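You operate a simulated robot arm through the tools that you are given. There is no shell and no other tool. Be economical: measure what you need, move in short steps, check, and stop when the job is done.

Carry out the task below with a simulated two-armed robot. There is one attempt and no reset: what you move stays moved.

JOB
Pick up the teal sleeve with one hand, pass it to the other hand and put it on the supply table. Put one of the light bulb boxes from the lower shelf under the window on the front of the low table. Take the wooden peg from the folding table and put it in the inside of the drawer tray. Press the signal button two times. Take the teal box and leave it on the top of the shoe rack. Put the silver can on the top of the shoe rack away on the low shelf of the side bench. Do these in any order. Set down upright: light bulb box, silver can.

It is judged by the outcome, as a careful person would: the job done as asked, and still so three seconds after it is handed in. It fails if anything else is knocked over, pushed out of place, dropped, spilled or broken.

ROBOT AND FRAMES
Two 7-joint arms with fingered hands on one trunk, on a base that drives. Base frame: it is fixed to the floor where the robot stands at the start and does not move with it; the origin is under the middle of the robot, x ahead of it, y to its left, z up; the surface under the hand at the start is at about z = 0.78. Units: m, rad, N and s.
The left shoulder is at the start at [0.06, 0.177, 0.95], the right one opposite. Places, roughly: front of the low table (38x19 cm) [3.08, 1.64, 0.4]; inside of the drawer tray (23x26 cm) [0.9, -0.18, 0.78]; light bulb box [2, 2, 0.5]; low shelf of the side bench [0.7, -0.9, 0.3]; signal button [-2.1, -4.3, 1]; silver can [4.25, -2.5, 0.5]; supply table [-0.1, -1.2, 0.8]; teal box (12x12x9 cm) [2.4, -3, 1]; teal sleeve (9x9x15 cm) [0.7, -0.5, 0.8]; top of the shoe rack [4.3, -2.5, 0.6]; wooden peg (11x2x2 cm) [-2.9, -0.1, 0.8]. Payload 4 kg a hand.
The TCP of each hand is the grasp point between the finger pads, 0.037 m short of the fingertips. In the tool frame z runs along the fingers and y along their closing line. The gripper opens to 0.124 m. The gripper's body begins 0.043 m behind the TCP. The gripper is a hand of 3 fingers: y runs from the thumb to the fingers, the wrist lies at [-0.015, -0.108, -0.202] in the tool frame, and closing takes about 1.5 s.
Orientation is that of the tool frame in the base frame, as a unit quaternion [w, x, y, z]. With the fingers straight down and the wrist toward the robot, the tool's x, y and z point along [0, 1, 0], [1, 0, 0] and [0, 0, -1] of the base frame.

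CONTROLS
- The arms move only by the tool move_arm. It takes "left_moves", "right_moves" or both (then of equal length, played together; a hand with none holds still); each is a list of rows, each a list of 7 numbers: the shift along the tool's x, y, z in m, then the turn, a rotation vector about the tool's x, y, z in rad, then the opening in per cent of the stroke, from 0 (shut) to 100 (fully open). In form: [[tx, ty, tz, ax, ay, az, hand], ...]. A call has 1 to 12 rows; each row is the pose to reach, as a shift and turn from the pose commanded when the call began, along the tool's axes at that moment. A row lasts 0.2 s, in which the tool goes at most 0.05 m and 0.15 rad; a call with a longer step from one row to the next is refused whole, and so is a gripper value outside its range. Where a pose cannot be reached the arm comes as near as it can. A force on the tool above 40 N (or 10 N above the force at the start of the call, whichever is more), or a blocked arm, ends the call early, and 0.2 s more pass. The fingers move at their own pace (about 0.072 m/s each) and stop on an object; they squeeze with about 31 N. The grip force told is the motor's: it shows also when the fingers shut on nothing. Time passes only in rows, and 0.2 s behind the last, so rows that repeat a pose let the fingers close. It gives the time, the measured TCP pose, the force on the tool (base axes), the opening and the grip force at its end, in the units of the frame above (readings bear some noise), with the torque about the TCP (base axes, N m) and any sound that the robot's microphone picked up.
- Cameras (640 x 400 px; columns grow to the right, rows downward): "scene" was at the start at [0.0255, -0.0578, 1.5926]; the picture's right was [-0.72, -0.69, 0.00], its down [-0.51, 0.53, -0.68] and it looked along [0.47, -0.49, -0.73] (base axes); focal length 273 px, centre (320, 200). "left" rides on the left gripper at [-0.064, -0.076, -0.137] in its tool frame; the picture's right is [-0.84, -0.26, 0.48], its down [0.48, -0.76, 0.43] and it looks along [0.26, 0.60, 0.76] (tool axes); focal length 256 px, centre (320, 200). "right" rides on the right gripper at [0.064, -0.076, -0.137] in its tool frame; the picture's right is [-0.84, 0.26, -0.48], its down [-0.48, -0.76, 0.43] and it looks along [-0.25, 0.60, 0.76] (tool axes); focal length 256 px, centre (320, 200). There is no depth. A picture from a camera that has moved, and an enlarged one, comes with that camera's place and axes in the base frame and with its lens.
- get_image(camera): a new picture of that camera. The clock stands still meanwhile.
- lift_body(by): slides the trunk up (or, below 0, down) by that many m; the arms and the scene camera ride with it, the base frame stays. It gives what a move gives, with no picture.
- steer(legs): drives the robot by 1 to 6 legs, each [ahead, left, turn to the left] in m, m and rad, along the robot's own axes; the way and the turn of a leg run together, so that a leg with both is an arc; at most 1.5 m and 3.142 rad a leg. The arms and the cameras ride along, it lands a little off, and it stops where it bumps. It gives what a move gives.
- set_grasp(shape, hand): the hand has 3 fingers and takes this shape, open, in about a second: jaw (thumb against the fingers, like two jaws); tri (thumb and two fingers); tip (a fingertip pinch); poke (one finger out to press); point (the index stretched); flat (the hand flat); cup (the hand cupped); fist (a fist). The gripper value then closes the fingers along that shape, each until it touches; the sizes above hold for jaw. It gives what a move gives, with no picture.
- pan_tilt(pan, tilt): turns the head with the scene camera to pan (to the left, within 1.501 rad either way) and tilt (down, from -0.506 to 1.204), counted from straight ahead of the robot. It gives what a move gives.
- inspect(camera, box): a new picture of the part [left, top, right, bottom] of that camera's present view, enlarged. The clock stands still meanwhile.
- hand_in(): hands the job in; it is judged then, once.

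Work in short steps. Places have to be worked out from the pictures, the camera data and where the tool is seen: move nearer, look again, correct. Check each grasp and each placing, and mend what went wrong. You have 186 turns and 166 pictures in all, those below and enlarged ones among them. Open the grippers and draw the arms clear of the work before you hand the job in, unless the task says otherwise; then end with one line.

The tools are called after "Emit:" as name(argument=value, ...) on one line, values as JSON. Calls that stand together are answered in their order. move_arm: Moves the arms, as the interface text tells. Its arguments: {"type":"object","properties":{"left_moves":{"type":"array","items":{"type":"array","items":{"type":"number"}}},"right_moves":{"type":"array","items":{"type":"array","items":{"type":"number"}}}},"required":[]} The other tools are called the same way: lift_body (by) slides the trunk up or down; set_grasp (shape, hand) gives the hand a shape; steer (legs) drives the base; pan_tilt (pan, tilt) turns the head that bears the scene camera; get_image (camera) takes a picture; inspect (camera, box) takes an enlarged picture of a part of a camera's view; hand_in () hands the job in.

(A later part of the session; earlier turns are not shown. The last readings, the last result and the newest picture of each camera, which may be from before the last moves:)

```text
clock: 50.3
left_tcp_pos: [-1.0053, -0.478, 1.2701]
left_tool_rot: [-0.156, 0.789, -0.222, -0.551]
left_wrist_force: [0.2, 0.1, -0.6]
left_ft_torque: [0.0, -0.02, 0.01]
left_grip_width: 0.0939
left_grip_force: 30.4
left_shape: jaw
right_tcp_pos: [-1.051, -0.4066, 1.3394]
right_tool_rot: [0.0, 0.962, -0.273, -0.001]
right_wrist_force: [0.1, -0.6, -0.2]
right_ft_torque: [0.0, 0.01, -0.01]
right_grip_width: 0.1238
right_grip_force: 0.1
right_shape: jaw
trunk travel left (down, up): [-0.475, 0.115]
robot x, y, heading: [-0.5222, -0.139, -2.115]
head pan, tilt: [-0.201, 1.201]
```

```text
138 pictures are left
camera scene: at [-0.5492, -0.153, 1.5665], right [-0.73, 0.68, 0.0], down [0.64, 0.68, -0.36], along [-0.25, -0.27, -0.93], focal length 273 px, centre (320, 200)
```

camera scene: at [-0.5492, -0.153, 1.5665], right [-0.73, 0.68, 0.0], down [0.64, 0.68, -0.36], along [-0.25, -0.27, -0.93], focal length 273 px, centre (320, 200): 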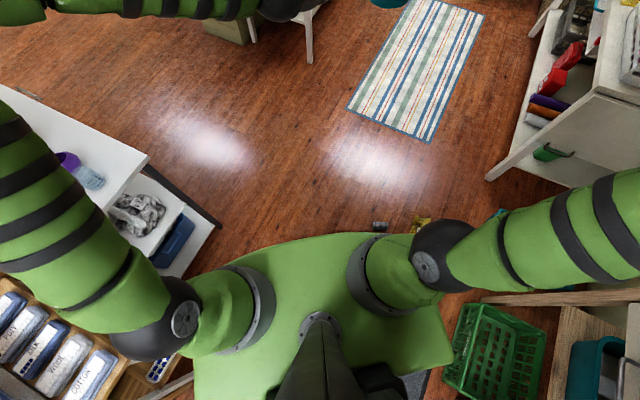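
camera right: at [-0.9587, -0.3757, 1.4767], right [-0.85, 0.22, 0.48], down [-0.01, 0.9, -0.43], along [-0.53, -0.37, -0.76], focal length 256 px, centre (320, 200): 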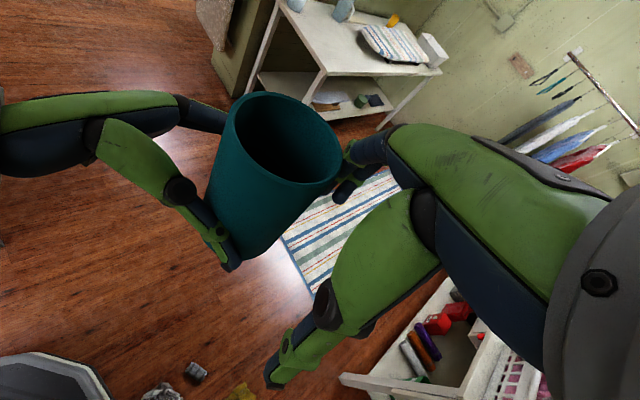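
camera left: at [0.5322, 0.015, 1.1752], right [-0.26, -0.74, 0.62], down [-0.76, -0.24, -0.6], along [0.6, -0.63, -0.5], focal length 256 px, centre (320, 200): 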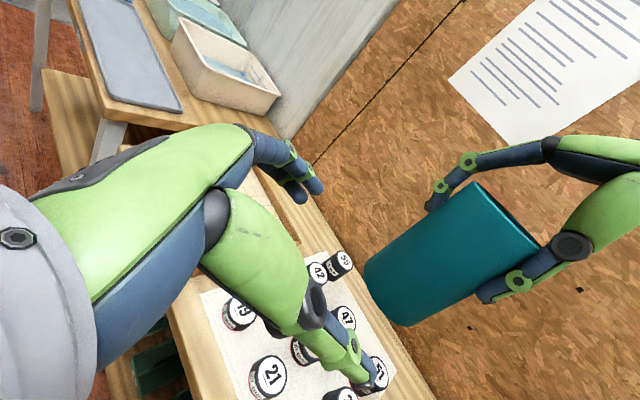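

The clutter sits about 0.1 m off the visible base edge, so the robot seems to keep that much margin. I sidestep left a little, then pass through the middle of the gap.

Emit:
steer(legs=[[0.055, 0.121, 0], [0.382, -0.03, 0], [0.418, -0.166, 0], [0.2, 0.0, 0]])

Emit:
get_image(camera="scene")

```text
clock: 57.1
left_tcp_pos: [-1.6197, -1.3412, 1.2668]
left_tool_rot: [-0.155, 0.79, -0.22, -0.551]
left_wrist_force: [0.3, -0.2, -0.7]
left_ft_torque: [0.0, -0.03, 0.0]
left_grip_width: 0.0938
left_grip_force: 30.9
left_shape: jaw
right_tcp_pos: [-1.6661, -1.2688, 1.3384]
right_tool_rot: [-0.001, 0.963, -0.27, 0.0]
right_wrist_force: [0.1, -0.5, -0.6]
right_ft_torque: [-0.01, -0.01, 0.02]
right_grip_width: 0.1239
right_grip_force: 0.1
right_shape: jaw
trunk travel left (down, up): [-0.475, 0.115]
robot x, y, heading: [-1.1427, -0.9978, -2.108]
head pan, tilt: [-0.201, 1.201]
```

```text
137 pictures are left
camera scene: at [-1.1639, -1.0145, 1.5664], right [-0.73, 0.68, 0.0], down [0.63, 0.68, -0.36], along [-0.25, -0.27, -0.93], focal length 273 px, centre (320, 200)
```

scene: 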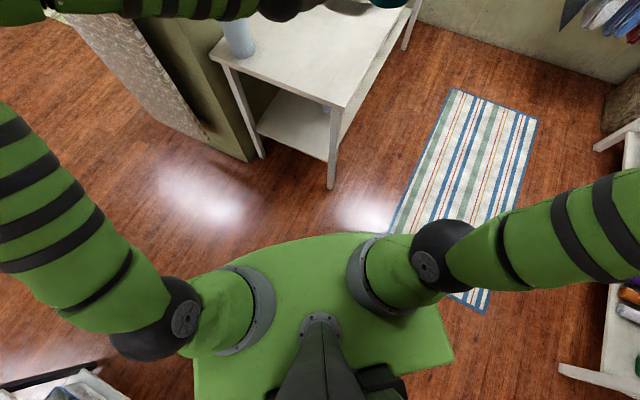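

Through the gap. I turn left to face the supply table's long side and look.

Emit:
steer(legs=[[0, 0, 2.47]])

Emit:
pan_tilt(pan=0.0, tilt=0.75)

Emit:
get_image(camera="scene")

```text
clock: 63.3
left_tcp_pos: [-0.5541, -1.0412, 1.2687]
left_tool_rot: [0.465, 0.478, 0.667, -0.333]
left_wrist_force: [-0.2, -0.1, 0.9]
left_ft_torque: [0.01, -0.01, 0.01]
left_grip_width: 0.0938
left_grip_force: 31.0
left_shape: jaw
right_tcp_pos: [-0.5647, -1.1257, 1.3404]
right_tool_rot: [0.0, 0.583, 0.812, 0.0]
right_wrist_force: [-0.1, 1.0, -0.7]
right_ft_torque: [-0.03, 0.0, -0.03]
right_grip_width: 0.1237
right_grip_force: 0.0
right_shape: jaw
trunk travel left (down, up): [-0.475, 0.115]
robot x, y, heading: [-1.1438, -0.9995, 0.322]
head pan, tilt: [-0.201, 1.201]
```

```text
clock: 64.2
left_tcp_pos: [-0.5545, -1.0398, 1.268]
left_tool_rot: [0.466, 0.477, 0.667, -0.333]
left_wrist_force: [-0.6, 0.0, -0.5]
left_ft_torque: [0.04, 0.03, 0.03]
left_grip_width: 0.0942
left_grip_force: 31.2
left_shape: jaw
right_tcp_pos: [-0.5651, -1.1252, 1.3401]
right_tool_rot: [0.0, 0.583, 0.812, 0.0]
right_wrist_force: [-0.6, 0.0, 1.5]
right_ft_torque: [0.01, 0.02, 0.01]
right_grip_width: 0.1239
right_grip_force: 0.1
right_shape: jaw
trunk travel left (down, up): [-0.475, 0.115]
robot x, y, heading: [-1.139, -0.9975, 0.33]
head pan, tilt: [0.0, 0.75]
```

```text
136 pictures are left
camera scene: at [-1.0903, -0.9808, 1.5981], right [0.32, -0.95, 0.0], down [-0.65, -0.22, -0.73], along [0.69, 0.24, -0.68], focal length 273 px, centre (320, 200)
```

scene: 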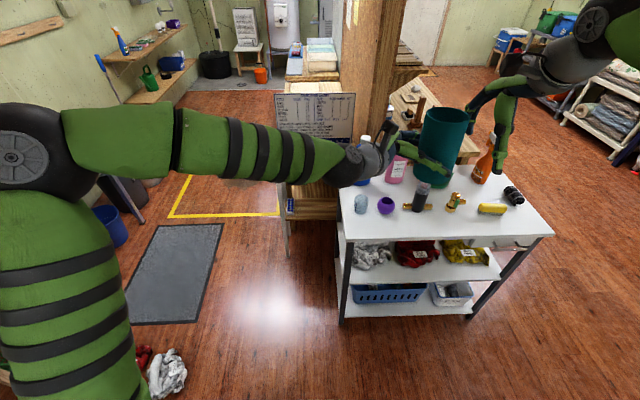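

The near-right corner of the table, at about (-0.12, -1.52), is free. Approaching from the south lets the left hand reach it from outside the table edge, so I drive around there facing about +86°.

Emit:
steer(legs=[[0.081, -0.873, 0], [0, 0, 1.17], [-0.229, -0.442, 0]])

Emit:
pan_tilt(pan=0.0, tilt=0.8)

Emit:
get_image(camera="scene")

```text
clock: 74.3
left_tcp_pos: [-0.0971, -1.533, 1.2681]
left_tool_rot: [0.572, 0.03, 0.819, -0.02]
left_wrist_force: [0.7, 0.1, -0.8]
left_ft_torque: [-0.02, -0.06, 0.02]
left_grip_width: 0.0936
left_grip_force: 31.4
left_shape: jaw
right_tcp_pos: [-0.0222, -1.5765, 1.3399]
right_tool_rot: [0.0, 0.037, 0.999, -0.001]
right_wrist_force: [-0.4, -0.5, -0.5]
right_ft_torque: [-0.01, 0.01, 0.02]
right_grip_width: 0.1239
right_grip_force: 0.0
right_shape: jaw
trunk travel left (down, up): [-0.475, 0.115]
robot x, y, heading: [-0.3684, -2.0546, 1.501]
head pan, tilt: [0.0, 0.75]
```

```text
clock: 74.9
left_tcp_pos: [-0.0971, -1.5331, 1.2676]
left_tool_rot: [0.572, 0.029, 0.819, -0.021]
left_wrist_force: [0.4, -0.8, -0.7]
left_ft_torque: [0.01, -0.01, -0.01]
left_grip_width: 0.0935
left_grip_force: 31.1
left_shape: jaw
right_tcp_pos: [-0.0216, -1.5768, 1.3404]
right_tool_rot: [0.0, 0.037, 0.999, 0.0]
right_wrist_force: [-0.1, -0.6, 0.2]
right_ft_torque: [-0.04, 0.0, 0.0]
right_grip_width: 0.1236
right_grip_force: 0.1
right_shape: jaw
trunk travel left (down, up): [-0.475, 0.115]
robot x, y, heading: [-0.3631, -2.0592, 1.499]
head pan, tilt: [0.0, 0.799]
```

```text
135 pictures are left
camera scene: at [-0.3626, -2.0057, 1.5942], right [1.0, -0.07, 0.0], down [-0.05, -0.71, -0.7], along [0.05, 0.7, -0.72], focal length 273 px, centre (320, 200)
```

scene: 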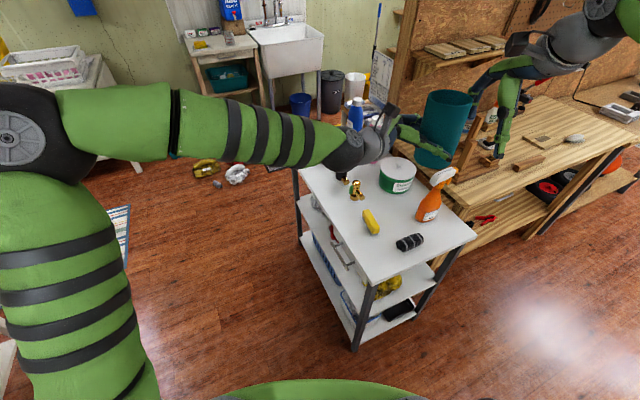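

Free corner spot: about (-0.135, -1.52). I shift the sleeve over it and lower to about 5 cm above the surface.

Emit:
move_arm(left_moves=[[0.01, 0.005, -0.026, 0, 0, 0, 0], [0.019, 0.009, -0.053, 0, 0, 0, 0], [0.06, 0.009, -0.038, 0, 0, 0, 0], [0.1, 0.009, -0.024, 0, 0, 0, 0], [0.14, 0.009, -0.009, 0, 0, 0, 0], [0.18, 0.009, 0.006, 0, 0, 0, 0], [0.22, 0.009, 0.02, 0, 0, 0, 0], [0.26, 0.009, 0.035, 0, 0, 0, 0], [0.301, 0.009, 0.05, 0, 0, 0, 0], [0.348, 0.009, 0.067, 0, 0, 0, 0], [0.348, 0.009, 0.067, 0, 0, 0, 0]])

Emit:
get_image(camera="scene")

Emit:
get_image(camera="left")

```text
clock: 77.3
left_tcp_pos: [-0.1533, -1.5193, 0.9161]
left_tool_rot: [0.572, 0.029, 0.819, -0.021]
left_wrist_force: [0.1, 0.5, -0.3]
left_ft_torque: [-0.01, 0.0, 0.0]
left_grip_width: 0.0935
left_grip_force: 31.3
left_shape: jaw
right_tcp_pos: [-0.0236, -1.5761, 1.3398]
right_tool_rot: [0.0, 0.036, 0.999, 0.001]
right_wrist_force: [-0.1, 0.4, -0.9]
right_ft_torque: [0.02, 0.05, -0.01]
right_grip_width: 0.1238
right_grip_force: 0.0
right_shape: jaw
trunk travel left (down, up): [-0.475, 0.115]
robot x, y, heading: [-0.3641, -2.0562, 1.496]
head pan, tilt: [0.0, 0.799]
```

```text
134 pictures are left
camera scene: at [-0.3625, -2.006, 1.5942], right [1.0, -0.07, 0.0], down [-0.05, -0.71, -0.7], along [0.05, 0.7, -0.72], focal length 273 px, centre (320, 200)
```

scene: 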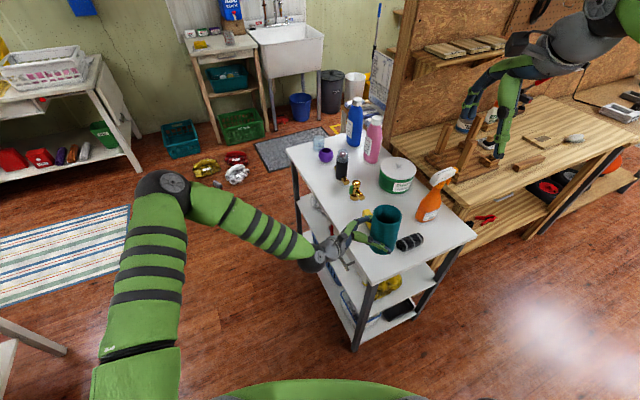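

```text
133 pictures are left
camera left: at [-0.2645, -1.588, 1.0238], right [0.72, -0.31, 0.62], down [0.19, -0.78, -0.6], along [0.67, 0.55, -0.5], focal length 256 px, centre (320, 200)
```

left: 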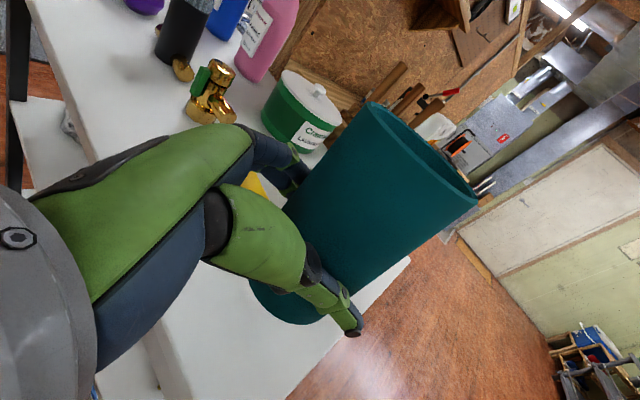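

Looks well placed. I lower another 4.5 cm and inspect before contact.

Emit:
move_arm(left_moves=[[0.021, 0, 0.0077, 0, 0, 0, 0], [0.0423, 0, 0.0154, 0, 0, 0, 0], [0.0423, 0, 0.0154, 0, 0, 0, 0]])

Emit:
inspect(camera="scene", box=[300, 170, 460, 300])

```text
clock: 78.1
left_tcp_pos: [-0.1541, -1.5194, 0.8727]
left_tool_rot: [0.573, 0.03, 0.819, -0.02]
left_wrist_force: [0.2, -0.4, -1.2]
left_ft_torque: [0.0, 0.02, 0.02]
left_grip_width: 0.0936
left_grip_force: 31.2
left_shape: jaw
right_tcp_pos: [-0.0236, -1.577, 1.3397]
right_tool_rot: [0.0, 0.037, 0.999, 0.001]
right_wrist_force: [0.2, 0.2, 0.5]
right_ft_torque: [0.05, 0.0, -0.02]
right_grip_width: 0.1237
right_grip_force: 0.0
right_shape: jaw
trunk travel left (down, up): [-0.475, 0.115]
robot x, y, heading: [-0.3659, -2.0545, 1.497]
head pan, tilt: [0.0, 0.799]
```

```text
3.08 times, centred on (380, 235) of scene
camera zoom: at [-0.3625, -2.0058, 1.5942], right [1.0, -0.07, 0.0], down [-0.05, -0.71, -0.7], along [0.05, 0.7, -0.72], focal length 840 px, centre (135, 92)
```

zoom: 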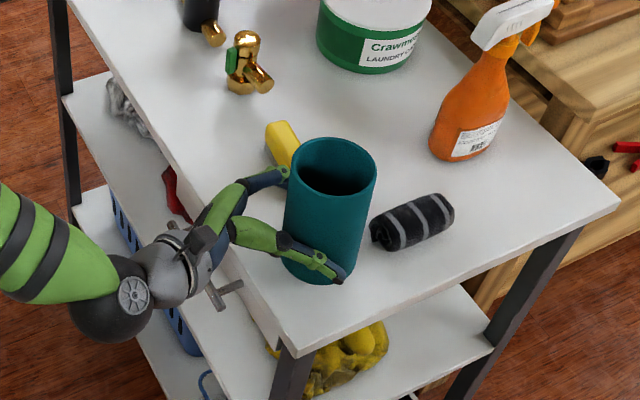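

Bottom is about 1–2 cm above the top. I creep down in small steps and watch the force.

Emit:
move_arm(left_moves=[[0.0047, 0, 0.0017, 0, 0, 0, 0], [0.0094, 0, 0.0034, 0, 0, 0, 0], [0.0131, 0, 0.0048, 0, 0, 0, 0], [0.0131, 0, 0.0048, 0, 0, 0, 0]])

Emit:
move_arm(left_moves=[[0.0028, 0, 0.001, 0, 0, 0, 0], [0.0056, 0, 0.002, 0, 0, 0, 0], [0.0056, 0, 0.002, 0, 0, 0, 0]])

Emit:
inspect(camera="scene", box=[300, 170, 460, 300])

```text
clock: 79.1
left_tcp_pos: [-0.1536, -1.5199, 0.8591]
left_tool_rot: [0.573, 0.03, 0.819, -0.022]
left_wrist_force: [0.0, 0.1, -0.8]
left_ft_torque: [0.01, 0.02, 0.04]
left_grip_width: 0.0937
left_grip_force: 30.9
left_shape: jaw
right_tcp_pos: [-0.0222, -1.5764, 1.3404]
right_tool_rot: [0.0, 0.038, 0.999, 0.0]
right_wrist_force: [0.3, -1.1, -0.8]
right_ft_torque: [0.03, 0.0, 0.02]
right_grip_width: 0.1235
right_grip_force: 0.0
right_shape: jaw
trunk travel left (down, up): [-0.475, 0.115]
robot x, y, heading: [-0.3615, -2.0577, 1.496]
head pan, tilt: [0.0, 0.799]
```

```text
clock: 79.9
left_tcp_pos: [-0.1532, -1.5204, 0.8539]
left_tool_rot: [0.572, 0.031, 0.819, -0.021]
left_wrist_force: [-0.2, -1.4, 3.6]
left_ft_torque: [0.16, -0.09, -0.03]
left_grip_width: 0.0937
left_grip_force: 30.8
left_shape: jaw
right_tcp_pos: [-0.0234, -1.5766, 1.3406]
right_tool_rot: [0.001, 0.037, 0.999, 0.0]
right_wrist_force: [-0.6, 0.5, 0.6]
right_ft_torque: [0.0, 0.0, -0.01]
right_grip_width: 0.1238
right_grip_force: 0.0
right_shape: jaw
trunk travel left (down, up): [-0.475, 0.115]
robot x, y, heading: [-0.3645, -2.0576, 1.5]
head pan, tilt: [0.0, 0.799]
```

```text
3.08 times, centred on (380, 235) of scene
camera zoom: at [-0.3625, -2.0062, 1.5943], right [1.0, -0.07, 0.0], down [-0.05, -0.71, -0.7], along [0.05, 0.7, -0.72], focal length 840 px, centre (135, 92)
```

zoom: 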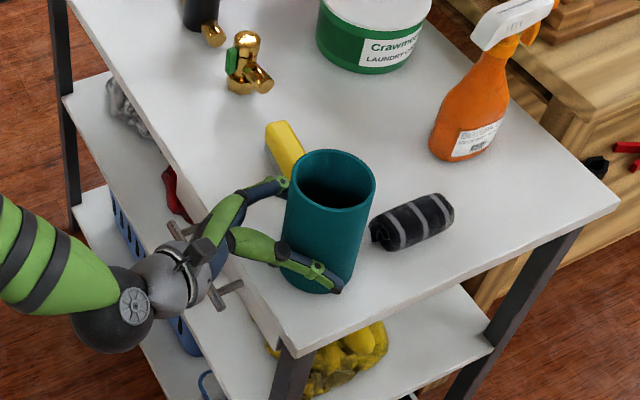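

Contact at z 0.854. I open partway, as the yellow tool is near the far finger, then withdraw sideways off the table edge and raise the hand.

Emit:
move_arm(left_moves=[[0, 0, 0, 0, 0, 0, 88], [0, 0, 0, 0, 0, 0, 88], [0, 0, 0, 0, 0, 0, 88], [0.007, 0, -0.0188, 0, 0, 0, 88], [0.0137, 0, -0.0376, 0, 0, 0, 88], [0.027, 0, -0.075, 0, 0, 0, 88], [0.041, 0, -0.113, 0, 0, 0, 88], [0.055, 0, -0.15, 0, 0, 0, 100], [0.013, 0, -0.165, 0, 0, 0, 100], [-0.03, 0, -0.18, 0, 0, 0, 100], [-0.075, 0, -0.195, 0, 0, 0, 100], [-0.12, 0, -0.21, 0, 0, 0, 100]])

Emit:
inspect(camera="scene", box=[280, 150, 480, 300])

```text
clock: 82.5
left_tcp_pos: [-0.3079, -1.5068, 1.0371]
left_tool_rot: [0.573, 0.03, 0.819, -0.021]
left_wrist_force: [-0.5, -0.4, 0.0]
left_ft_torque: [-0.01, 0.01, 0.02]
left_grip_width: 0.1237
left_grip_force: 0.0
left_shape: jaw
right_tcp_pos: [-0.0227, -1.5782, 1.3402]
right_tool_rot: [0.0, 0.037, 0.999, -0.001]
right_wrist_force: [0.3, 0.4, 0.3]
right_ft_torque: [0.02, 0.0, 0.0]
right_grip_width: 0.1236
right_grip_force: 0.0
right_shape: jaw
trunk travel left (down, up): [-0.475, 0.115]
robot x, y, heading: [-0.3669, -2.0576, 1.494]
head pan, tilt: [0.0, 0.799]
```

```text
2.67 times, centred on (380, 225) of scene
camera zoom: at [-0.3624, -2.0065, 1.5941], right [1.0, -0.07, 0.0], down [-0.05, -0.71, -0.7], along [0.05, 0.7, -0.72], focal length 728 px, centre (160, 133)
```

zoom: 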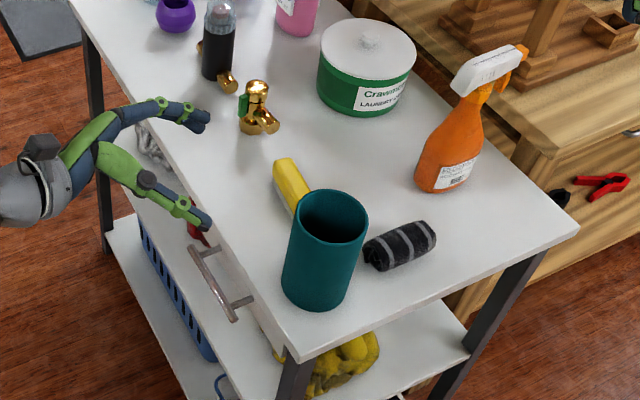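

The sleeve stands well. Now I raise the left hand and roll it back to pointing down, then look around toward the teal box and shoe rack.

Emit:
move_arm(left_moves=[[-0.047, 0, -0.017, 0, 0, 0, 100], [-0.094, 0, -0.034, 0, 0.1, 0, 100], [-0.141, 0, -0.051, 0, 0.22, 0, 100], [-0.188, 0, -0.068, 0, 0.34, 0, 100], [-0.188, 0, -0.068, 0, 0.46, 0, 100], [-0.188, 0, -0.068, 0, 0.58, 0, 100], [-0.188, 0, -0.068, 0, 0.71, 0, 100], [-0.188, 0, -0.068, 0, 0.84, 0, 100], [-0.188, 0, -0.068, 0, 0.97, 0, 100], [-0.188, 0, -0.068, 0, 1.1, 0, 100], [-0.188, 0, -0.068, 0, 1.22, 0, 100]])

Emit:
pan_tilt(pan=-1.2, tilt=0.45)

Emit:
get_image(camera="scene")

Emit:
pan_tilt(pan=-0.5, tilt=0.5)

Emit:
get_image(camera="scene")

```text
clock: 84.9
left_tcp_pos: [-0.3077, -1.5083, 1.2398]
left_tool_rot: [-0.001, 0.037, 0.999, 0.0]
left_wrist_force: [0.0, -1.1, 0.5]
left_ft_torque: [0.01, -0.01, -0.03]
left_grip_width: 0.1239
left_grip_force: 0.0
left_shape: jaw
right_tcp_pos: [-0.0233, -1.5773, 1.3395]
right_tool_rot: [0.0, 0.038, 0.999, -0.002]
right_wrist_force: [-0.4, -0.4, -0.1]
right_ft_torque: [0.02, -0.01, 0.0]
right_grip_width: 0.1237
right_grip_force: 0.0
right_shape: jaw
trunk travel left (down, up): [-0.475, 0.115]
robot x, y, heading: [-0.3701, -2.0534, 1.499]
head pan, tilt: [0.0, 0.799]
```

```text
clock: 86.3
left_tcp_pos: [-0.3072, -1.5093, 1.2381]
left_tool_rot: [0.0, 0.037, 0.999, 0.0]
left_wrist_force: [-0.7, -0.6, 0.1]
left_ft_torque: [0.0, 0.01, 0.0]
left_grip_width: 0.1237
left_grip_force: 0.1
left_shape: jaw
right_tcp_pos: [-0.0225, -1.5764, 1.3405]
right_tool_rot: [0.0, 0.038, 0.999, 0.0]
right_wrist_force: [0.1, 0.7, -0.2]
right_ft_torque: [-0.01, 0.02, 0.01]
right_grip_width: 0.1237
right_grip_force: 0.0
right_shape: jaw
trunk travel left (down, up): [-0.475, 0.115]
robot x, y, heading: [-0.3676, -2.0556, 1.492]
head pan, tilt: [-1.201, 0.45]
```

```text
129 pictures are left
camera scene: at [-0.2806, -2.0594, 1.6246], right [0.29, -0.96, 0.0], down [-0.42, -0.13, -0.9], along [0.86, 0.26, -0.44], focal length 273 px, centre (320, 200)
```

scene: 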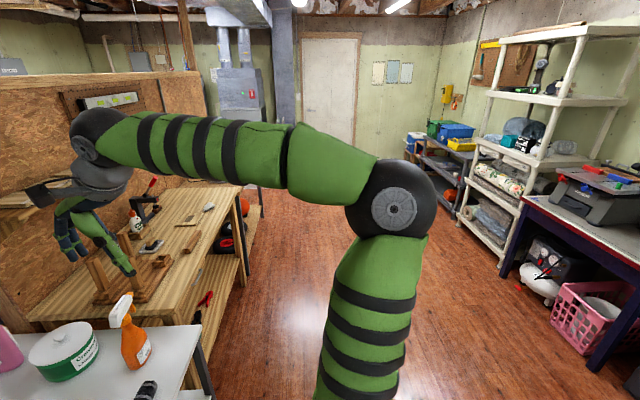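

```text
clock: 87.4
left_tcp_pos: [-0.3079, -1.5077, 1.2378]
left_tool_rot: [0.0, 0.037, 0.999, 0.0]
left_wrist_force: [-0.3, -0.2, 0.3]
left_ft_torque: [-0.01, -0.02, -0.02]
left_grip_width: 0.1236
left_grip_force: 0.1
left_shape: jaw
right_tcp_pos: [-0.0227, -1.5765, 1.3399]
right_tool_rot: [-0.001, 0.038, 0.999, -0.001]
right_wrist_force: [0.6, -0.8, 0.2]
right_ft_torque: [-0.01, -0.03, 0.02]
right_grip_width: 0.1239
right_grip_force: 0.1
right_shape: jaw
trunk travel left (down, up): [-0.475, 0.115]
robot x, y, heading: [-0.3681, -2.0556, 1.497]
head pan, tilt: [-0.499, 0.499]
```

```text
128 pictures are left
camera scene: at [-0.3191, -2.0099, 1.6202], right [0.84, -0.54, 0.0], down [-0.26, -0.4, -0.88], along [0.48, 0.74, -0.48], focal length 273 px, centre (320, 200)
```

scene: 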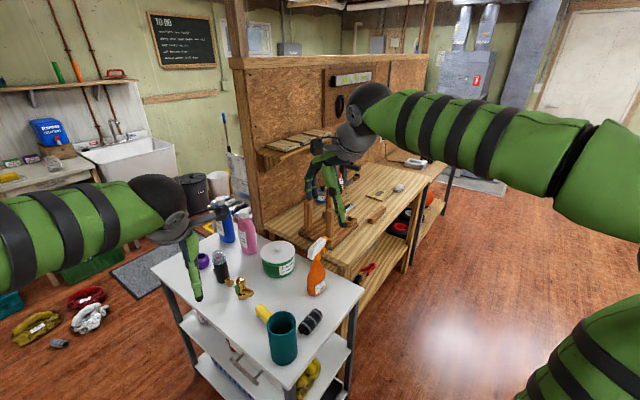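

The white shelving on the right appears to hold the teal box. I turn to face +x and drive toward it for a closer look.

Emit:
steer(legs=[[0, 0, -1.5], [1.3, 0, 0]])

Emit:
pan_tilt(pan=-0.4, tilt=0.4)

Emit:
get_image(camera="scene")

```text
clock: 97.6
left_tcp_pos: [1.4903, -2.1014, 1.2384]
left_tool_rot: [0.0, 0.715, 0.699, 0.0]
left_wrist_force: [0.6, 0.8, 0.6]
left_ft_torque: [0.0, -0.01, -0.03]
left_grip_width: 0.124
left_grip_force: 0.1
left_shape: jaw
right_tcp_pos: [1.4371, -2.3892, 1.3392]
right_tool_rot: [0.001, 0.715, 0.699, -0.001]
right_wrist_force: [0.6, -0.1, -0.2]
right_ft_torque: [0.0, 0.0, -0.04]
right_grip_width: 0.1238
right_grip_force: 0.1
right_shape: jaw
trunk travel left (down, up): [-0.475, 0.115]
robot x, y, heading: [0.9369, -2.072, -0.026]
head pan, tilt: [-0.499, 0.499]
```

```text
clock: 98.2
left_tcp_pos: [1.4896, -2.101, 1.2392]
left_tool_rot: [0.001, 0.715, 0.699, -0.001]
left_wrist_force: [-0.3, 0.3, -0.2]
left_ft_torque: [0.0, 0.02, -0.02]
left_grip_width: 0.1237
left_grip_force: 0.1
left_shape: jaw
right_tcp_pos: [1.4369, -2.3895, 1.3401]
right_tool_rot: [0.0, 0.716, 0.698, 0.0]
right_wrist_force: [-0.7, -0.2, 0.6]
right_ft_torque: [-0.03, -0.03, 0.02]
right_grip_width: 0.124
right_grip_force: 0.0
right_shape: jaw
trunk travel left (down, up): [-0.475, 0.115]
robot x, y, heading: [0.9411, -2.0746, -0.024]
head pan, tilt: [-0.4, 0.4]
```

```text
127 pictures are left
camera scene: at [0.9948, -2.1083, 1.6293], right [-0.41, -0.91, 0.0], down [-0.36, 0.16, -0.92], along [0.84, -0.38, -0.39], focal length 273 px, centre (320, 200)
```

scene: 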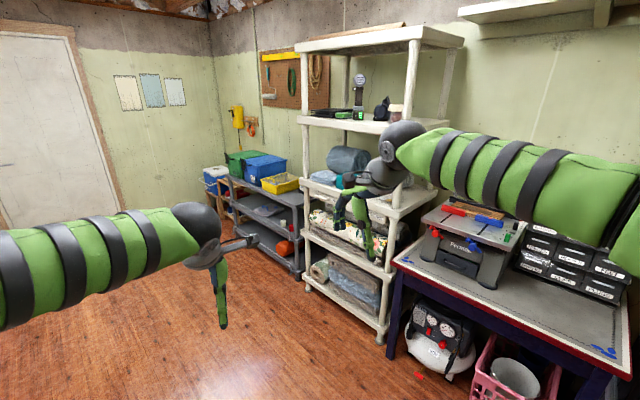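

The right hand hides the shelf. I drive on and turn toward the shelving.

Emit:
steer(legs=[[0.75, 0.1, 0], [0, 0, -0.8]])

Emit:
pan_tilt(pan=0.0, tilt=0.5)

Emit:
get_image(camera="scene")

Emit:
get_image(camera="left")

```text
clock: 104.4
left_tcp_pos: [2.0427, -2.3968, 1.2385]
left_tool_rot: [0.0, 0.93, 0.368, 0.0]
left_wrist_force: [-1.0, 0.2, -0.8]
left_ft_torque: [0.0, 0.06, 0.01]
left_grip_width: 0.1238
left_grip_force: 0.0
left_shape: jaw
right_tcp_pos: [1.7994, -2.56, 1.3397]
right_tool_rot: [0.0, 0.93, 0.367, 0.0]
right_wrist_force: [0.4, 0.3, -0.5]
right_ft_torque: [-0.02, -0.01, -0.01]
right_grip_width: 0.1237
right_grip_force: 0.1
right_shape: jaw
trunk travel left (down, up): [-0.475, 0.115]
robot x, y, heading: [1.6809, -1.9841, -0.815]
head pan, tilt: [-0.4, 0.4]
```

```text
clock: 105.2
left_tcp_pos: [2.0436, -2.3965, 1.2385]
left_tool_rot: [0.0, 0.929, 0.37, -0.001]
left_wrist_force: [0.2, 0.2, 0.4]
left_ft_torque: [0.0, -0.01, 0.0]
left_grip_width: 0.1234
left_grip_force: 0.0
left_shape: jaw
right_tcp_pos: [1.8006, -2.561, 1.3403]
right_tool_rot: [0.0, 0.93, 0.367, 0.0]
right_wrist_force: [0.2, -0.5, 0.2]
right_ft_torque: [0.0, -0.02, -0.01]
right_grip_width: 0.1238
right_grip_force: 0.1
right_shape: jaw
trunk travel left (down, up): [-0.475, 0.115]
robot x, y, heading: [1.6762, -1.9834, -0.817]
head pan, tilt: [0.0, 0.499]
```

```text
126 pictures are left
camera scene: at [1.7207, -2.0292, 1.6202], right [-0.73, -0.69, 0.0], down [-0.33, 0.35, -0.88], along [0.6, -0.64, -0.48], focal length 273 px, centre (320, 200)
```

scene: 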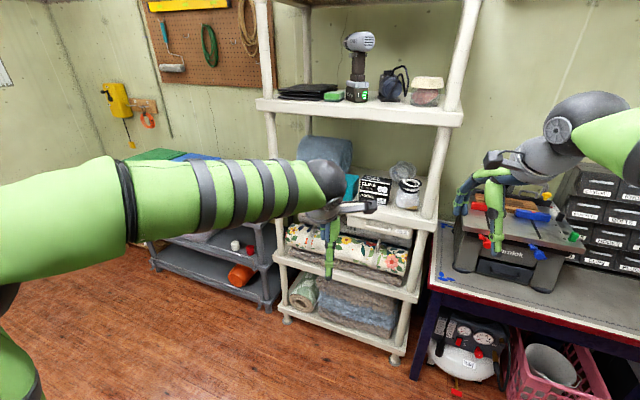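

```text
125 pictures are left
camera left: at [1.9445, -2.3853, 1.3751], right [-0.79, -0.39, -0.48], down [-0.17, 0.88, -0.43], along [0.6, -0.26, -0.76], focal length 256 px, centre (320, 200)
```

left: 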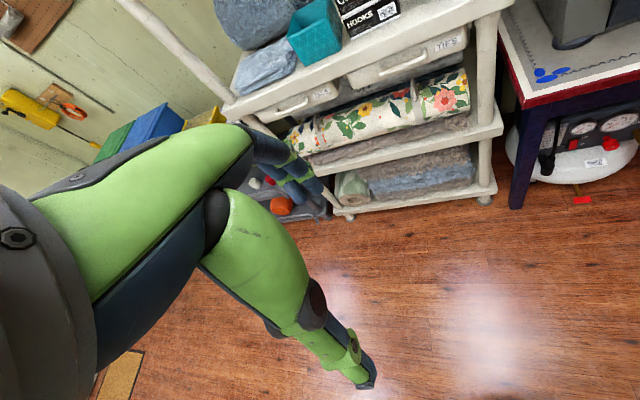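

The teal box is an open bin at about (2.5, -3.06), on the shelf at z≈0.95. It's nearly as wide as the hand opens, so I look closer for a rim grip.

Emit:
inspect(camera="left", box=[210, 0, 450, 130])

Emit:
inspect(camera="scene", box=[230, 60, 470, 300])

```text
2.67 times, centred on (330, 65) of left
camera zoom: at [1.9445, -2.3853, 1.3751], right [-0.79, -0.39, -0.48], down [-0.17, 0.88, -0.43], along [0.6, -0.26, -0.76], focal length 683 px, centre (293, 560)
```

zoom: 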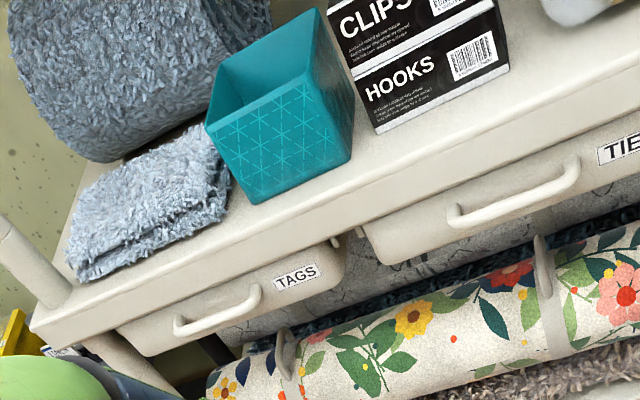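

```text
1.67 times, centred on (350, 180) of scene
camera zoom: at [1.7207, -2.0292, 1.6202], right [-0.73, -0.69, 0.0], down [-0.33, 0.35, -0.88], along [0.6, -0.64, -0.48], focal length 455 px, centre (270, 233)
```

zoom: 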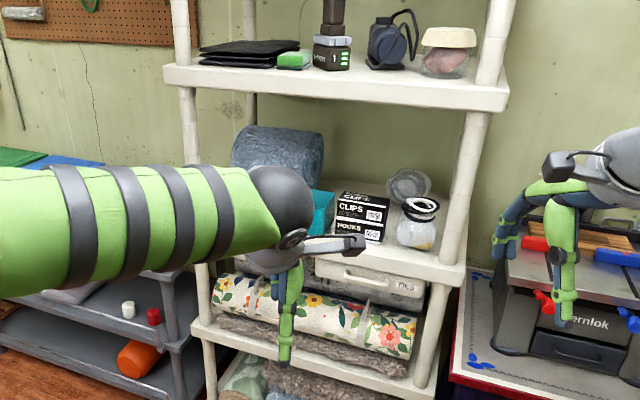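

The box is open-topped, so I'll pinch its front wall with the hand pointing down. I drive square to the shelf at a safe distance, keeping the right hand clear of the post.

Emit:
steer(legs=[[0.449, 0.152, 0], [0, 0, -0.4]])

Emit:
get_image(camera="left")

Emit:
get_image(camera="scene")

```text
clock: 109.3
left_tcp_pos: [2.266, -2.7294, 1.239]
left_tool_rot: [0.0, 0.985, 0.173, 0.0]
left_wrist_force: [0.5, -0.2, 1.0]
left_ft_torque: [0.01, -0.03, -0.05]
left_grip_width: 0.1237
left_grip_force: 0.0
left_shape: jaw
right_tcp_pos: [1.978, -2.7838, 1.3395]
right_tool_rot: [-0.001, 0.985, 0.173, 0.0]
right_wrist_force: [0.3, -0.2, -0.2]
right_ft_torque: [-0.02, 0.0, -0.06]
right_grip_width: 0.1239
right_grip_force: 0.1
right_shape: jaw
trunk travel left (down, up): [-0.475, 0.115]
robot x, y, heading: [2.0943, -2.2068, -1.223]
head pan, tilt: [0.0, 0.499]
```

```text
122 pictures are left
camera left: at [2.1803, -2.679, 1.3751], right [-0.87, -0.04, -0.48], down [0.2, 0.88, -0.43], along [0.44, -0.47, -0.76], focal length 256 px, centre (320, 200)
```

left: 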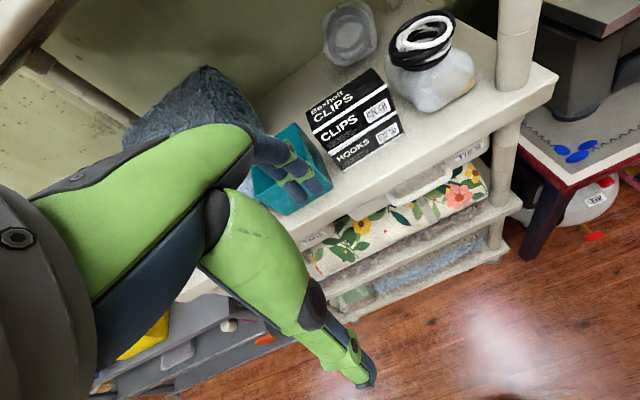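

```text
121 pictures are left
camera scene: at [2.116, -2.2635, 1.6202], right [-0.94, -0.34, 0.0], down [-0.16, 0.45, -0.88], along [0.3, -0.83, -0.48], focal length 273 px, centre (320, 200)
```

scene: 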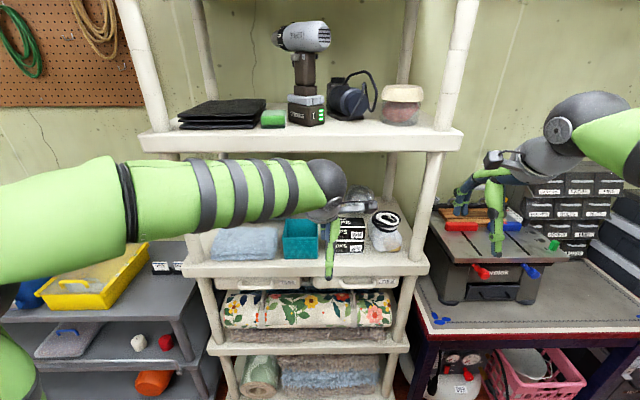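

Well aligned. I zoom in to measure the box edges.

Emit:
inspect(camera="scene", box=[240, 180, 400, 280])

Emit:
inspect(camera="left", box=[230, 80, 390, 230])

```text
4.00 times, centred on (320, 230) of scene
camera zoom: at [2.116, -2.2635, 1.6202], right [-0.94, -0.34, 0.0], down [-0.16, 0.45, -0.88], along [0.3, -0.83, -0.48], focal length 1092 px, centre (320, 80)
```

zoom: 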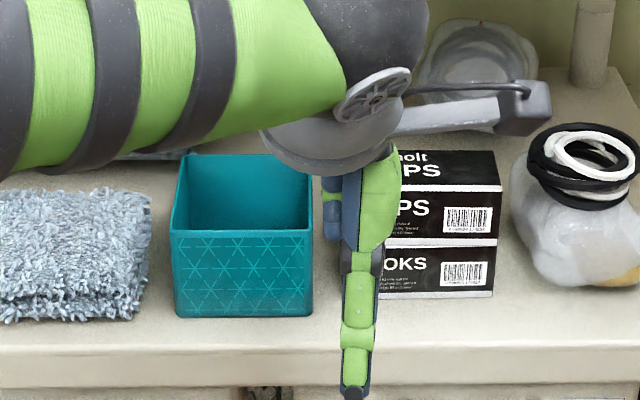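

```text
2.67 times, centred on (310, 155) of left
camera zoom: at [2.1803, -2.679, 1.3751], right [-0.87, -0.04, -0.48], down [0.2, 0.88, -0.43], along [0.44, -0.47, -0.76], focal length 683 px, centre (347, 320)
```

zoom: 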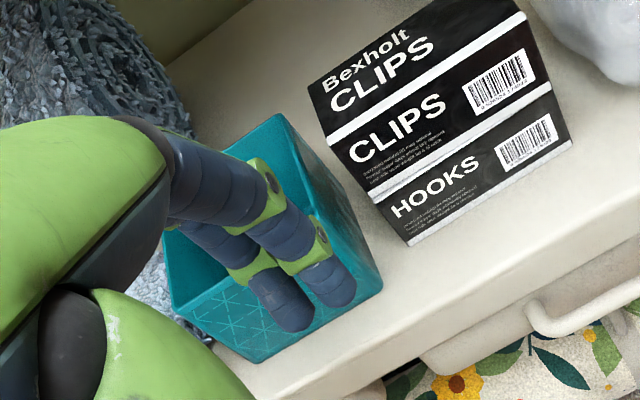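

Both views agree: the front wall's top is at about (2.435, -2.950, 1.066) and the shelf is at z≈0.98. I go down in front of the shelf, left, then forward over the front wall, keeping just above the rim.

Emit:
move_arm(left_moves=[[0.02, 0, 0.04, 0, 0, 0, 80], [0.045, 0, 0.08, 0, 0, 0, 80], [0.07, 0, 0.11, 0, 0, 0, 80], [0.0835, 0.02, 0.11, 0, 0, 0, 80], [0.0835, 0.065, 0.11, 0, 0, 0, 80], [0.0835, 0.11, 0.11, 0, 0, 0, 80], [0.0835, 0.155, 0.11, 0, 0, 0, 80], [0.0835, 0.2, 0.11, 0, 0, 0, 80], [0.0835, 0.235, 0.11, 0, 0, 0, 80], [0.0835, 0.265, 0.11, 0, 0, 0, 80], [0.0835, 0.265, 0.11, 0, 0, 0, 80]])

Emit:
get_image(camera="left")

Emit:
inspect(camera="scene", box=[200, 140, 400, 290])

```text
clock: 111.7
left_tcp_pos: [2.4379, -2.9513, 1.1289]
left_tool_rot: [0.0, 0.985, 0.173, 0.0]
left_wrist_force: [-0.6, -0.7, 0.4]
left_ft_torque: [0.06, 0.0, 0.01]
left_grip_width: 0.0993
left_grip_force: 0.1
left_shape: jaw
right_tcp_pos: [1.9786, -2.784, 1.3401]
right_tool_rot: [0.0, 0.985, 0.173, 0.0]
right_wrist_force: [0.2, 0.5, -0.3]
right_ft_torque: [0.0, 0.02, 0.0]
right_grip_width: 0.124
right_grip_force: 0.0
right_shape: jaw
trunk travel left (down, up): [-0.475, 0.115]
robot x, y, heading: [2.0962, -2.2075, -1.226]
head pan, tilt: [0.0, 0.499]
```

```text
118 pictures are left
camera left: at [2.3512, -2.9011, 1.2652], right [-0.87, -0.04, -0.48], down [0.19, 0.88, -0.43], along [0.44, -0.47, -0.76], focal length 256 px, centre (320, 200)
```

left: 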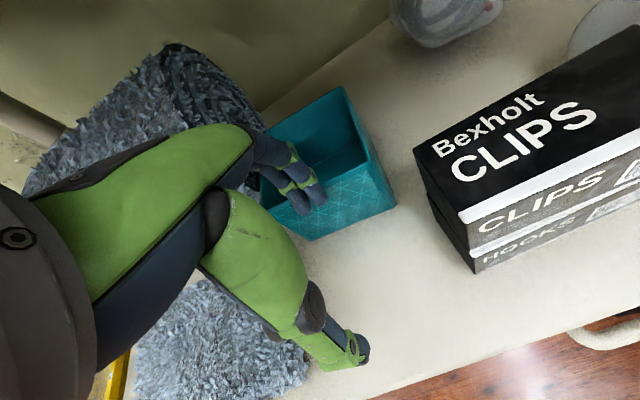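

```text
2.67 times, centred on (300, 215) of scene
camera zoom: at [2.1163, -2.2631, 1.6202], right [-0.94, -0.34, 0.0], down [-0.16, 0.45, -0.88], along [0.3, -0.83, -0.48], focal length 728 px, centre (373, 160)
```

zoom: 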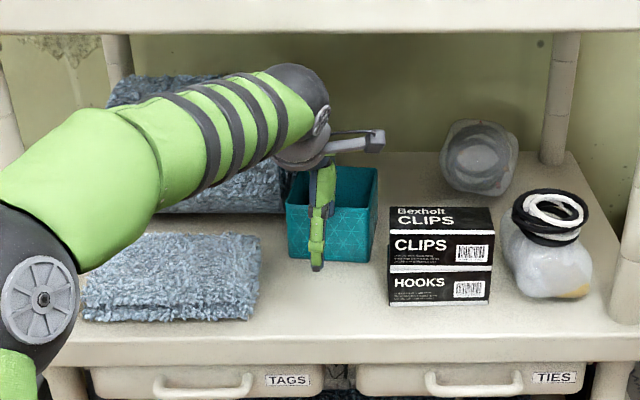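

My height estimate was ~2.5 cm low: the fingertips grazed the box and slid it about 8 cm deeper. It's still upright, and its rim must be near z 1.095. I'll pitch the hand 20° forward for clearance under the upper shelf and move over the front wall at a safe height.

Emit:
move_arm(left_moves=[[0, -0.01, -0.015, 0, 0, 0, 80], [0, -0.01, -0.015, -0.12, 0, 0, 80], [0, -0.01, -0.015, -0.24, 0, 0, 80], [-0.003, 0, -0.015, -0.349, 0, 0, 80], [-0.005, 0.026, -0.015, -0.349, 0, 0, 80], [-0.007, 0.052, -0.015, -0.349, 0, 0, 80], [-0.007, 0.075, -0.015, -0.349, 0, 0, 80], [-0.007, 0.075, -0.015, -0.349, 0, 0, 80]])

Emit:
get_image(camera="left")

Emit:
inspect(camera="scene", box=[200, 140, 400, 290])

```text
clock: 113.5
left_tcp_pos: [2.4556, -3.0219, 1.1443]
left_tool_rot: [0.171, 0.97, 0.17, 0.03]
left_wrist_force: [-0.7, 0.4, -0.2]
left_ft_torque: [0.04, 0.02, 0.02]
left_grip_width: 0.099
left_grip_force: 0.1
left_shape: jaw
right_tcp_pos: [1.9775, -2.7842, 1.3402]
right_tool_rot: [0.0, 0.985, 0.172, 0.0]
right_wrist_force: [-0.9, 0.0, 0.0]
right_ft_torque: [0.0, 0.0, 0.03]
right_grip_width: 0.1238
right_grip_force: 0.0
right_shape: jaw
trunk travel left (down, up): [-0.475, 0.115]
robot x, y, heading: [2.0962, -2.2056, -1.224]
head pan, tilt: [0.0, 0.499]
```

```text
116 pictures are left
camera left: at [2.3542, -2.9325, 1.2463], right [-0.81, -0.21, -0.54], down [0.26, 0.7, -0.67], along [0.52, -0.69, -0.51], focal length 256 px, centre (320, 200)
```

left: 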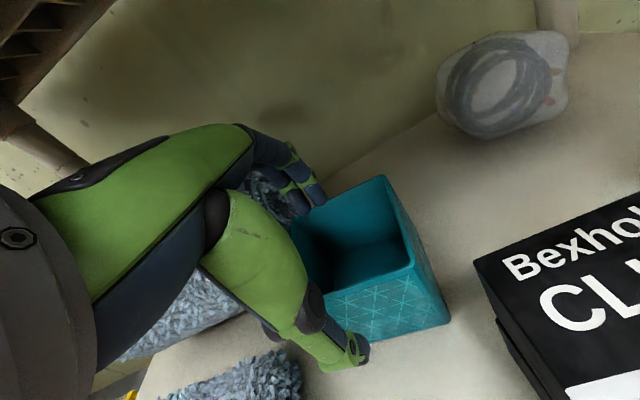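

```text
2.67 times, centred on (300, 215) of scene
camera zoom: at [2.1161, -2.2632, 1.6202], right [-0.94, -0.34, 0.0], down [-0.16, 0.45, -0.88], along [0.3, -0.83, -0.48], focal length 728 px, centre (373, 160)
```

zoom: 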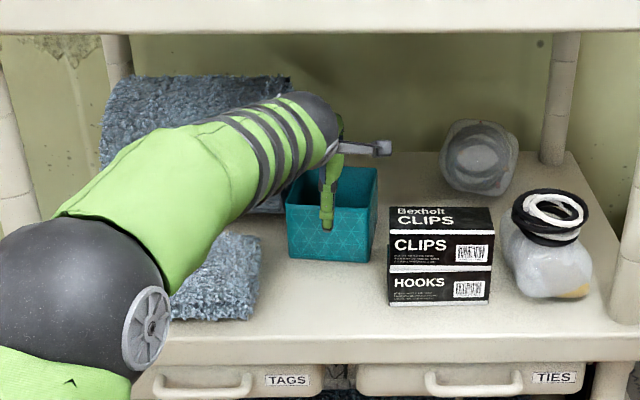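

The thumb is in front of the front wall and the fingers are over the inside; the box hasn't moved. I lower 4.4 cm and close.

Emit:
move_arm(left_moves=[[0, -0.005, 0.0138, 0, 0, 0, 80], [0, -0.01, 0.0276, 0, 0, 0, 80], [0, -0.015, 0.0414, 0, 0, 0, 80], [0, -0.015, 0.0414, 0, 0, 0, 0], [0, -0.015, 0.0414, 0, 0, 0, 0], [0, -0.015, 0.0414, 0, 0, 0, 0], [0, -0.015, 0.0414, 0, 0, 0, 0], [0, -0.015, 0.0414, 0, 0, 0, 0], [0, -0.015, 0.0414, 0, 0, 0, 0], [0, -0.015, 0.0414, 0, 0, 0, 0]])

Emit:
inspect(camera="scene", box=[200, 140, 400, 290])

Emit:
get_image(camera="left")

```text
clock: 115.7
left_tcp_pos: [2.4543, -3.0225, 1.0997]
left_tool_rot: [0.171, 0.97, 0.171, 0.03]
left_wrist_force: [-0.1, 0.5, 0.7]
left_ft_torque: [-0.17, -0.06, -0.01]
left_grip_width: 0.0001
left_grip_force: 31.6
left_shape: jaw
right_tcp_pos: [1.9781, -2.7842, 1.3396]
right_tool_rot: [0.0, 0.985, 0.173, 0.0]
right_wrist_force: [-0.2, -0.1, -0.9]
right_ft_torque: [-0.02, 0.02, -0.02]
right_grip_width: 0.1238
right_grip_force: 0.1
right_shape: jaw
trunk travel left (down, up): [-0.475, 0.115]
robot x, y, heading: [2.0973, -2.2026, -1.221]
head pan, tilt: [0.0, 0.499]
```

```text
2.67 times, centred on (300, 215) of scene
camera zoom: at [2.1163, -2.2633, 1.6202], right [-0.94, -0.34, 0.0], down [-0.16, 0.45, -0.88], along [0.3, -0.83, -0.48], focal length 728 px, centre (373, 160)
```

zoom: 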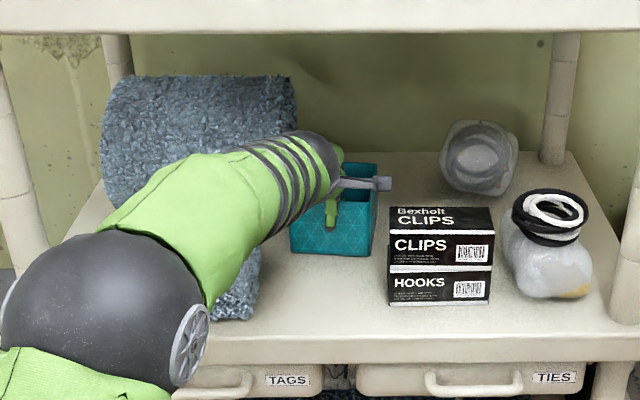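

```text
113 pictures are left
camera left: at [2.3541, -2.9327, 1.2021], right [-0.81, -0.21, -0.54], down [0.26, 0.7, -0.67], along [0.52, -0.68, -0.51], focal length 256 px, centre (320, 200)
```

left: 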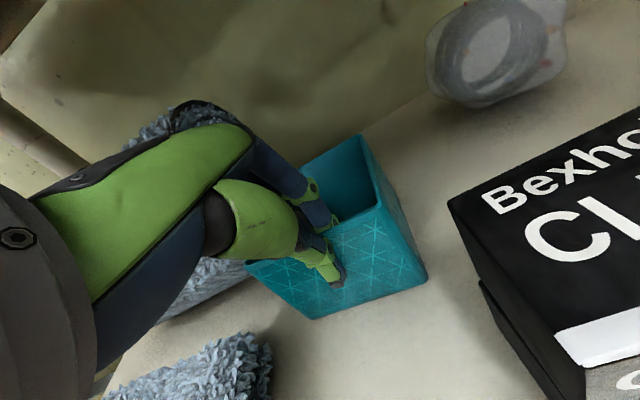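

The reported width is ~0, so the hold is uncertain. I test with a small lift and look.

Emit:
move_arm(left_moves=[[0, 0.007, -0.019, 0, 0, 0, 0], [0, 0.0103, -0.0282, 0, 0, 0, 0], [0, 0.0103, -0.0282, 0, 0, 0, 0]])

Emit:
get_image(camera="left")

Emit:
inspect(camera="scene", box=[240, 170, 360, 260])

```text
clock: 116.5
left_tcp_pos: [2.4544, -3.0226, 1.1312]
left_tool_rot: [0.171, 0.97, 0.172, 0.031]
left_wrist_force: [0.1, -0.8, -1.9]
left_ft_torque: [0.05, -0.01, -0.03]
left_grip_width: 0.0
left_grip_force: 30.3
left_shape: jaw
right_tcp_pos: [1.9794, -2.784, 1.3405]
right_tool_rot: [0.0, 0.985, 0.174, -0.001]
right_wrist_force: [-0.2, 0.0, -0.3]
right_ft_torque: [-0.05, 0.03, 0.01]
right_grip_width: 0.1238
right_grip_force: 0.0
right_shape: jaw
trunk travel left (down, up): [-0.475, 0.115]
robot x, y, heading: [2.0985, -2.2051, -1.228]
head pan, tilt: [0.0, 0.499]
```

```text
112 pictures are left
camera left: at [2.3542, -2.9328, 1.2327], right [-0.81, -0.21, -0.54], down [0.26, 0.7, -0.67], along [0.52, -0.68, -0.51], focal length 256 px, centre (320, 200)
```

left: 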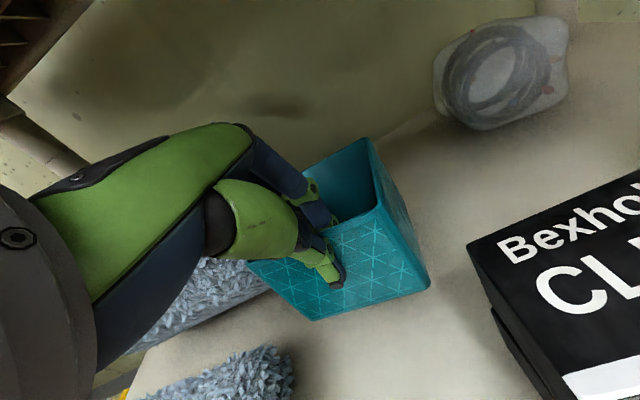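

```text
4.44 times, centred on (300, 215) of scene
camera zoom: at [2.1164, -2.2636, 1.6201], right [-0.94, -0.34, 0.0], down [-0.16, 0.45, -0.88], along [0.3, -0.83, -0.48], focal length 1213 px, centre (409, 133)
```

zoom: 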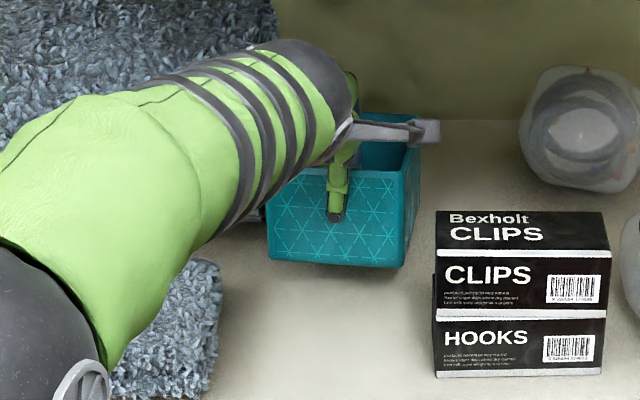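

It's lifted with the hand, so the thin wall is held. I pull it straight back out of the shelf.

Emit:
move_arm(left_moves=[[0, -0.02, -0.027, 0, 0, 0, 0], [0, -0.057, -0.041, 0, 0, 0, 0], [0, -0.095, -0.054, 0, 0, 0, 0], [0, -0.132, -0.068, 0, 0, 0, 0], [0, -0.17, -0.082, 0, 0, 0, 0], [0, -0.207, -0.095, 0, 0, 0, 0], [0, -0.245, -0.109, 0, 0, 0, 0], [0, -0.282, -0.122, 0, 0, 0, 0], [0, -0.282, -0.122, 0, 0, 0, 0]])

Emit:
get_image(camera="scene")

```text
clock: 118.5
left_tcp_pos: [2.3512, -2.7359, 1.1467]
left_tool_rot: [0.171, 0.97, 0.171, 0.031]
left_wrist_force: [0.5, -1.4, -1.8]
left_ft_torque: [0.08, 0.03, 0.0]
left_grip_width: 0.0
left_grip_force: 31.2
left_shape: jaw
right_tcp_pos: [1.9787, -2.7843, 1.3394]
right_tool_rot: [-0.001, 0.985, 0.173, 0.0]
right_wrist_force: [0.4, -0.6, -0.6]
right_ft_torque: [0.02, 0.0, 0.0]
right_grip_width: 0.1236
right_grip_force: 0.1
right_shape: jaw
trunk travel left (down, up): [-0.475, 0.115]
robot x, y, heading: [2.0935, -2.2038, -1.219]
head pan, tilt: [0.0, 0.499]
```

```text
110 pictures are left
camera scene: at [2.1166, -2.264, 1.6201], right [-0.94, -0.34, 0.0], down [-0.16, 0.45, -0.88], along [0.3, -0.83, -0.48], focal length 273 px, centre (320, 200)
```

scene: 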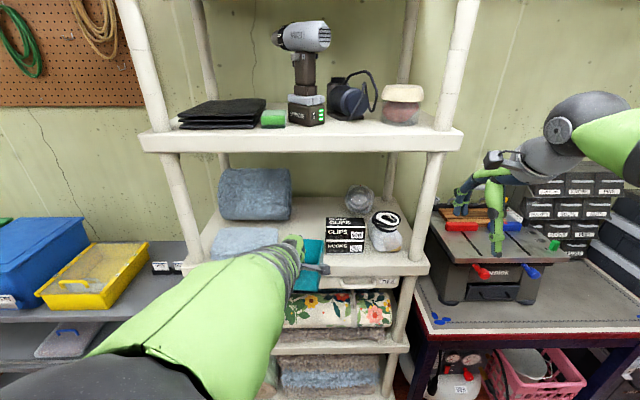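

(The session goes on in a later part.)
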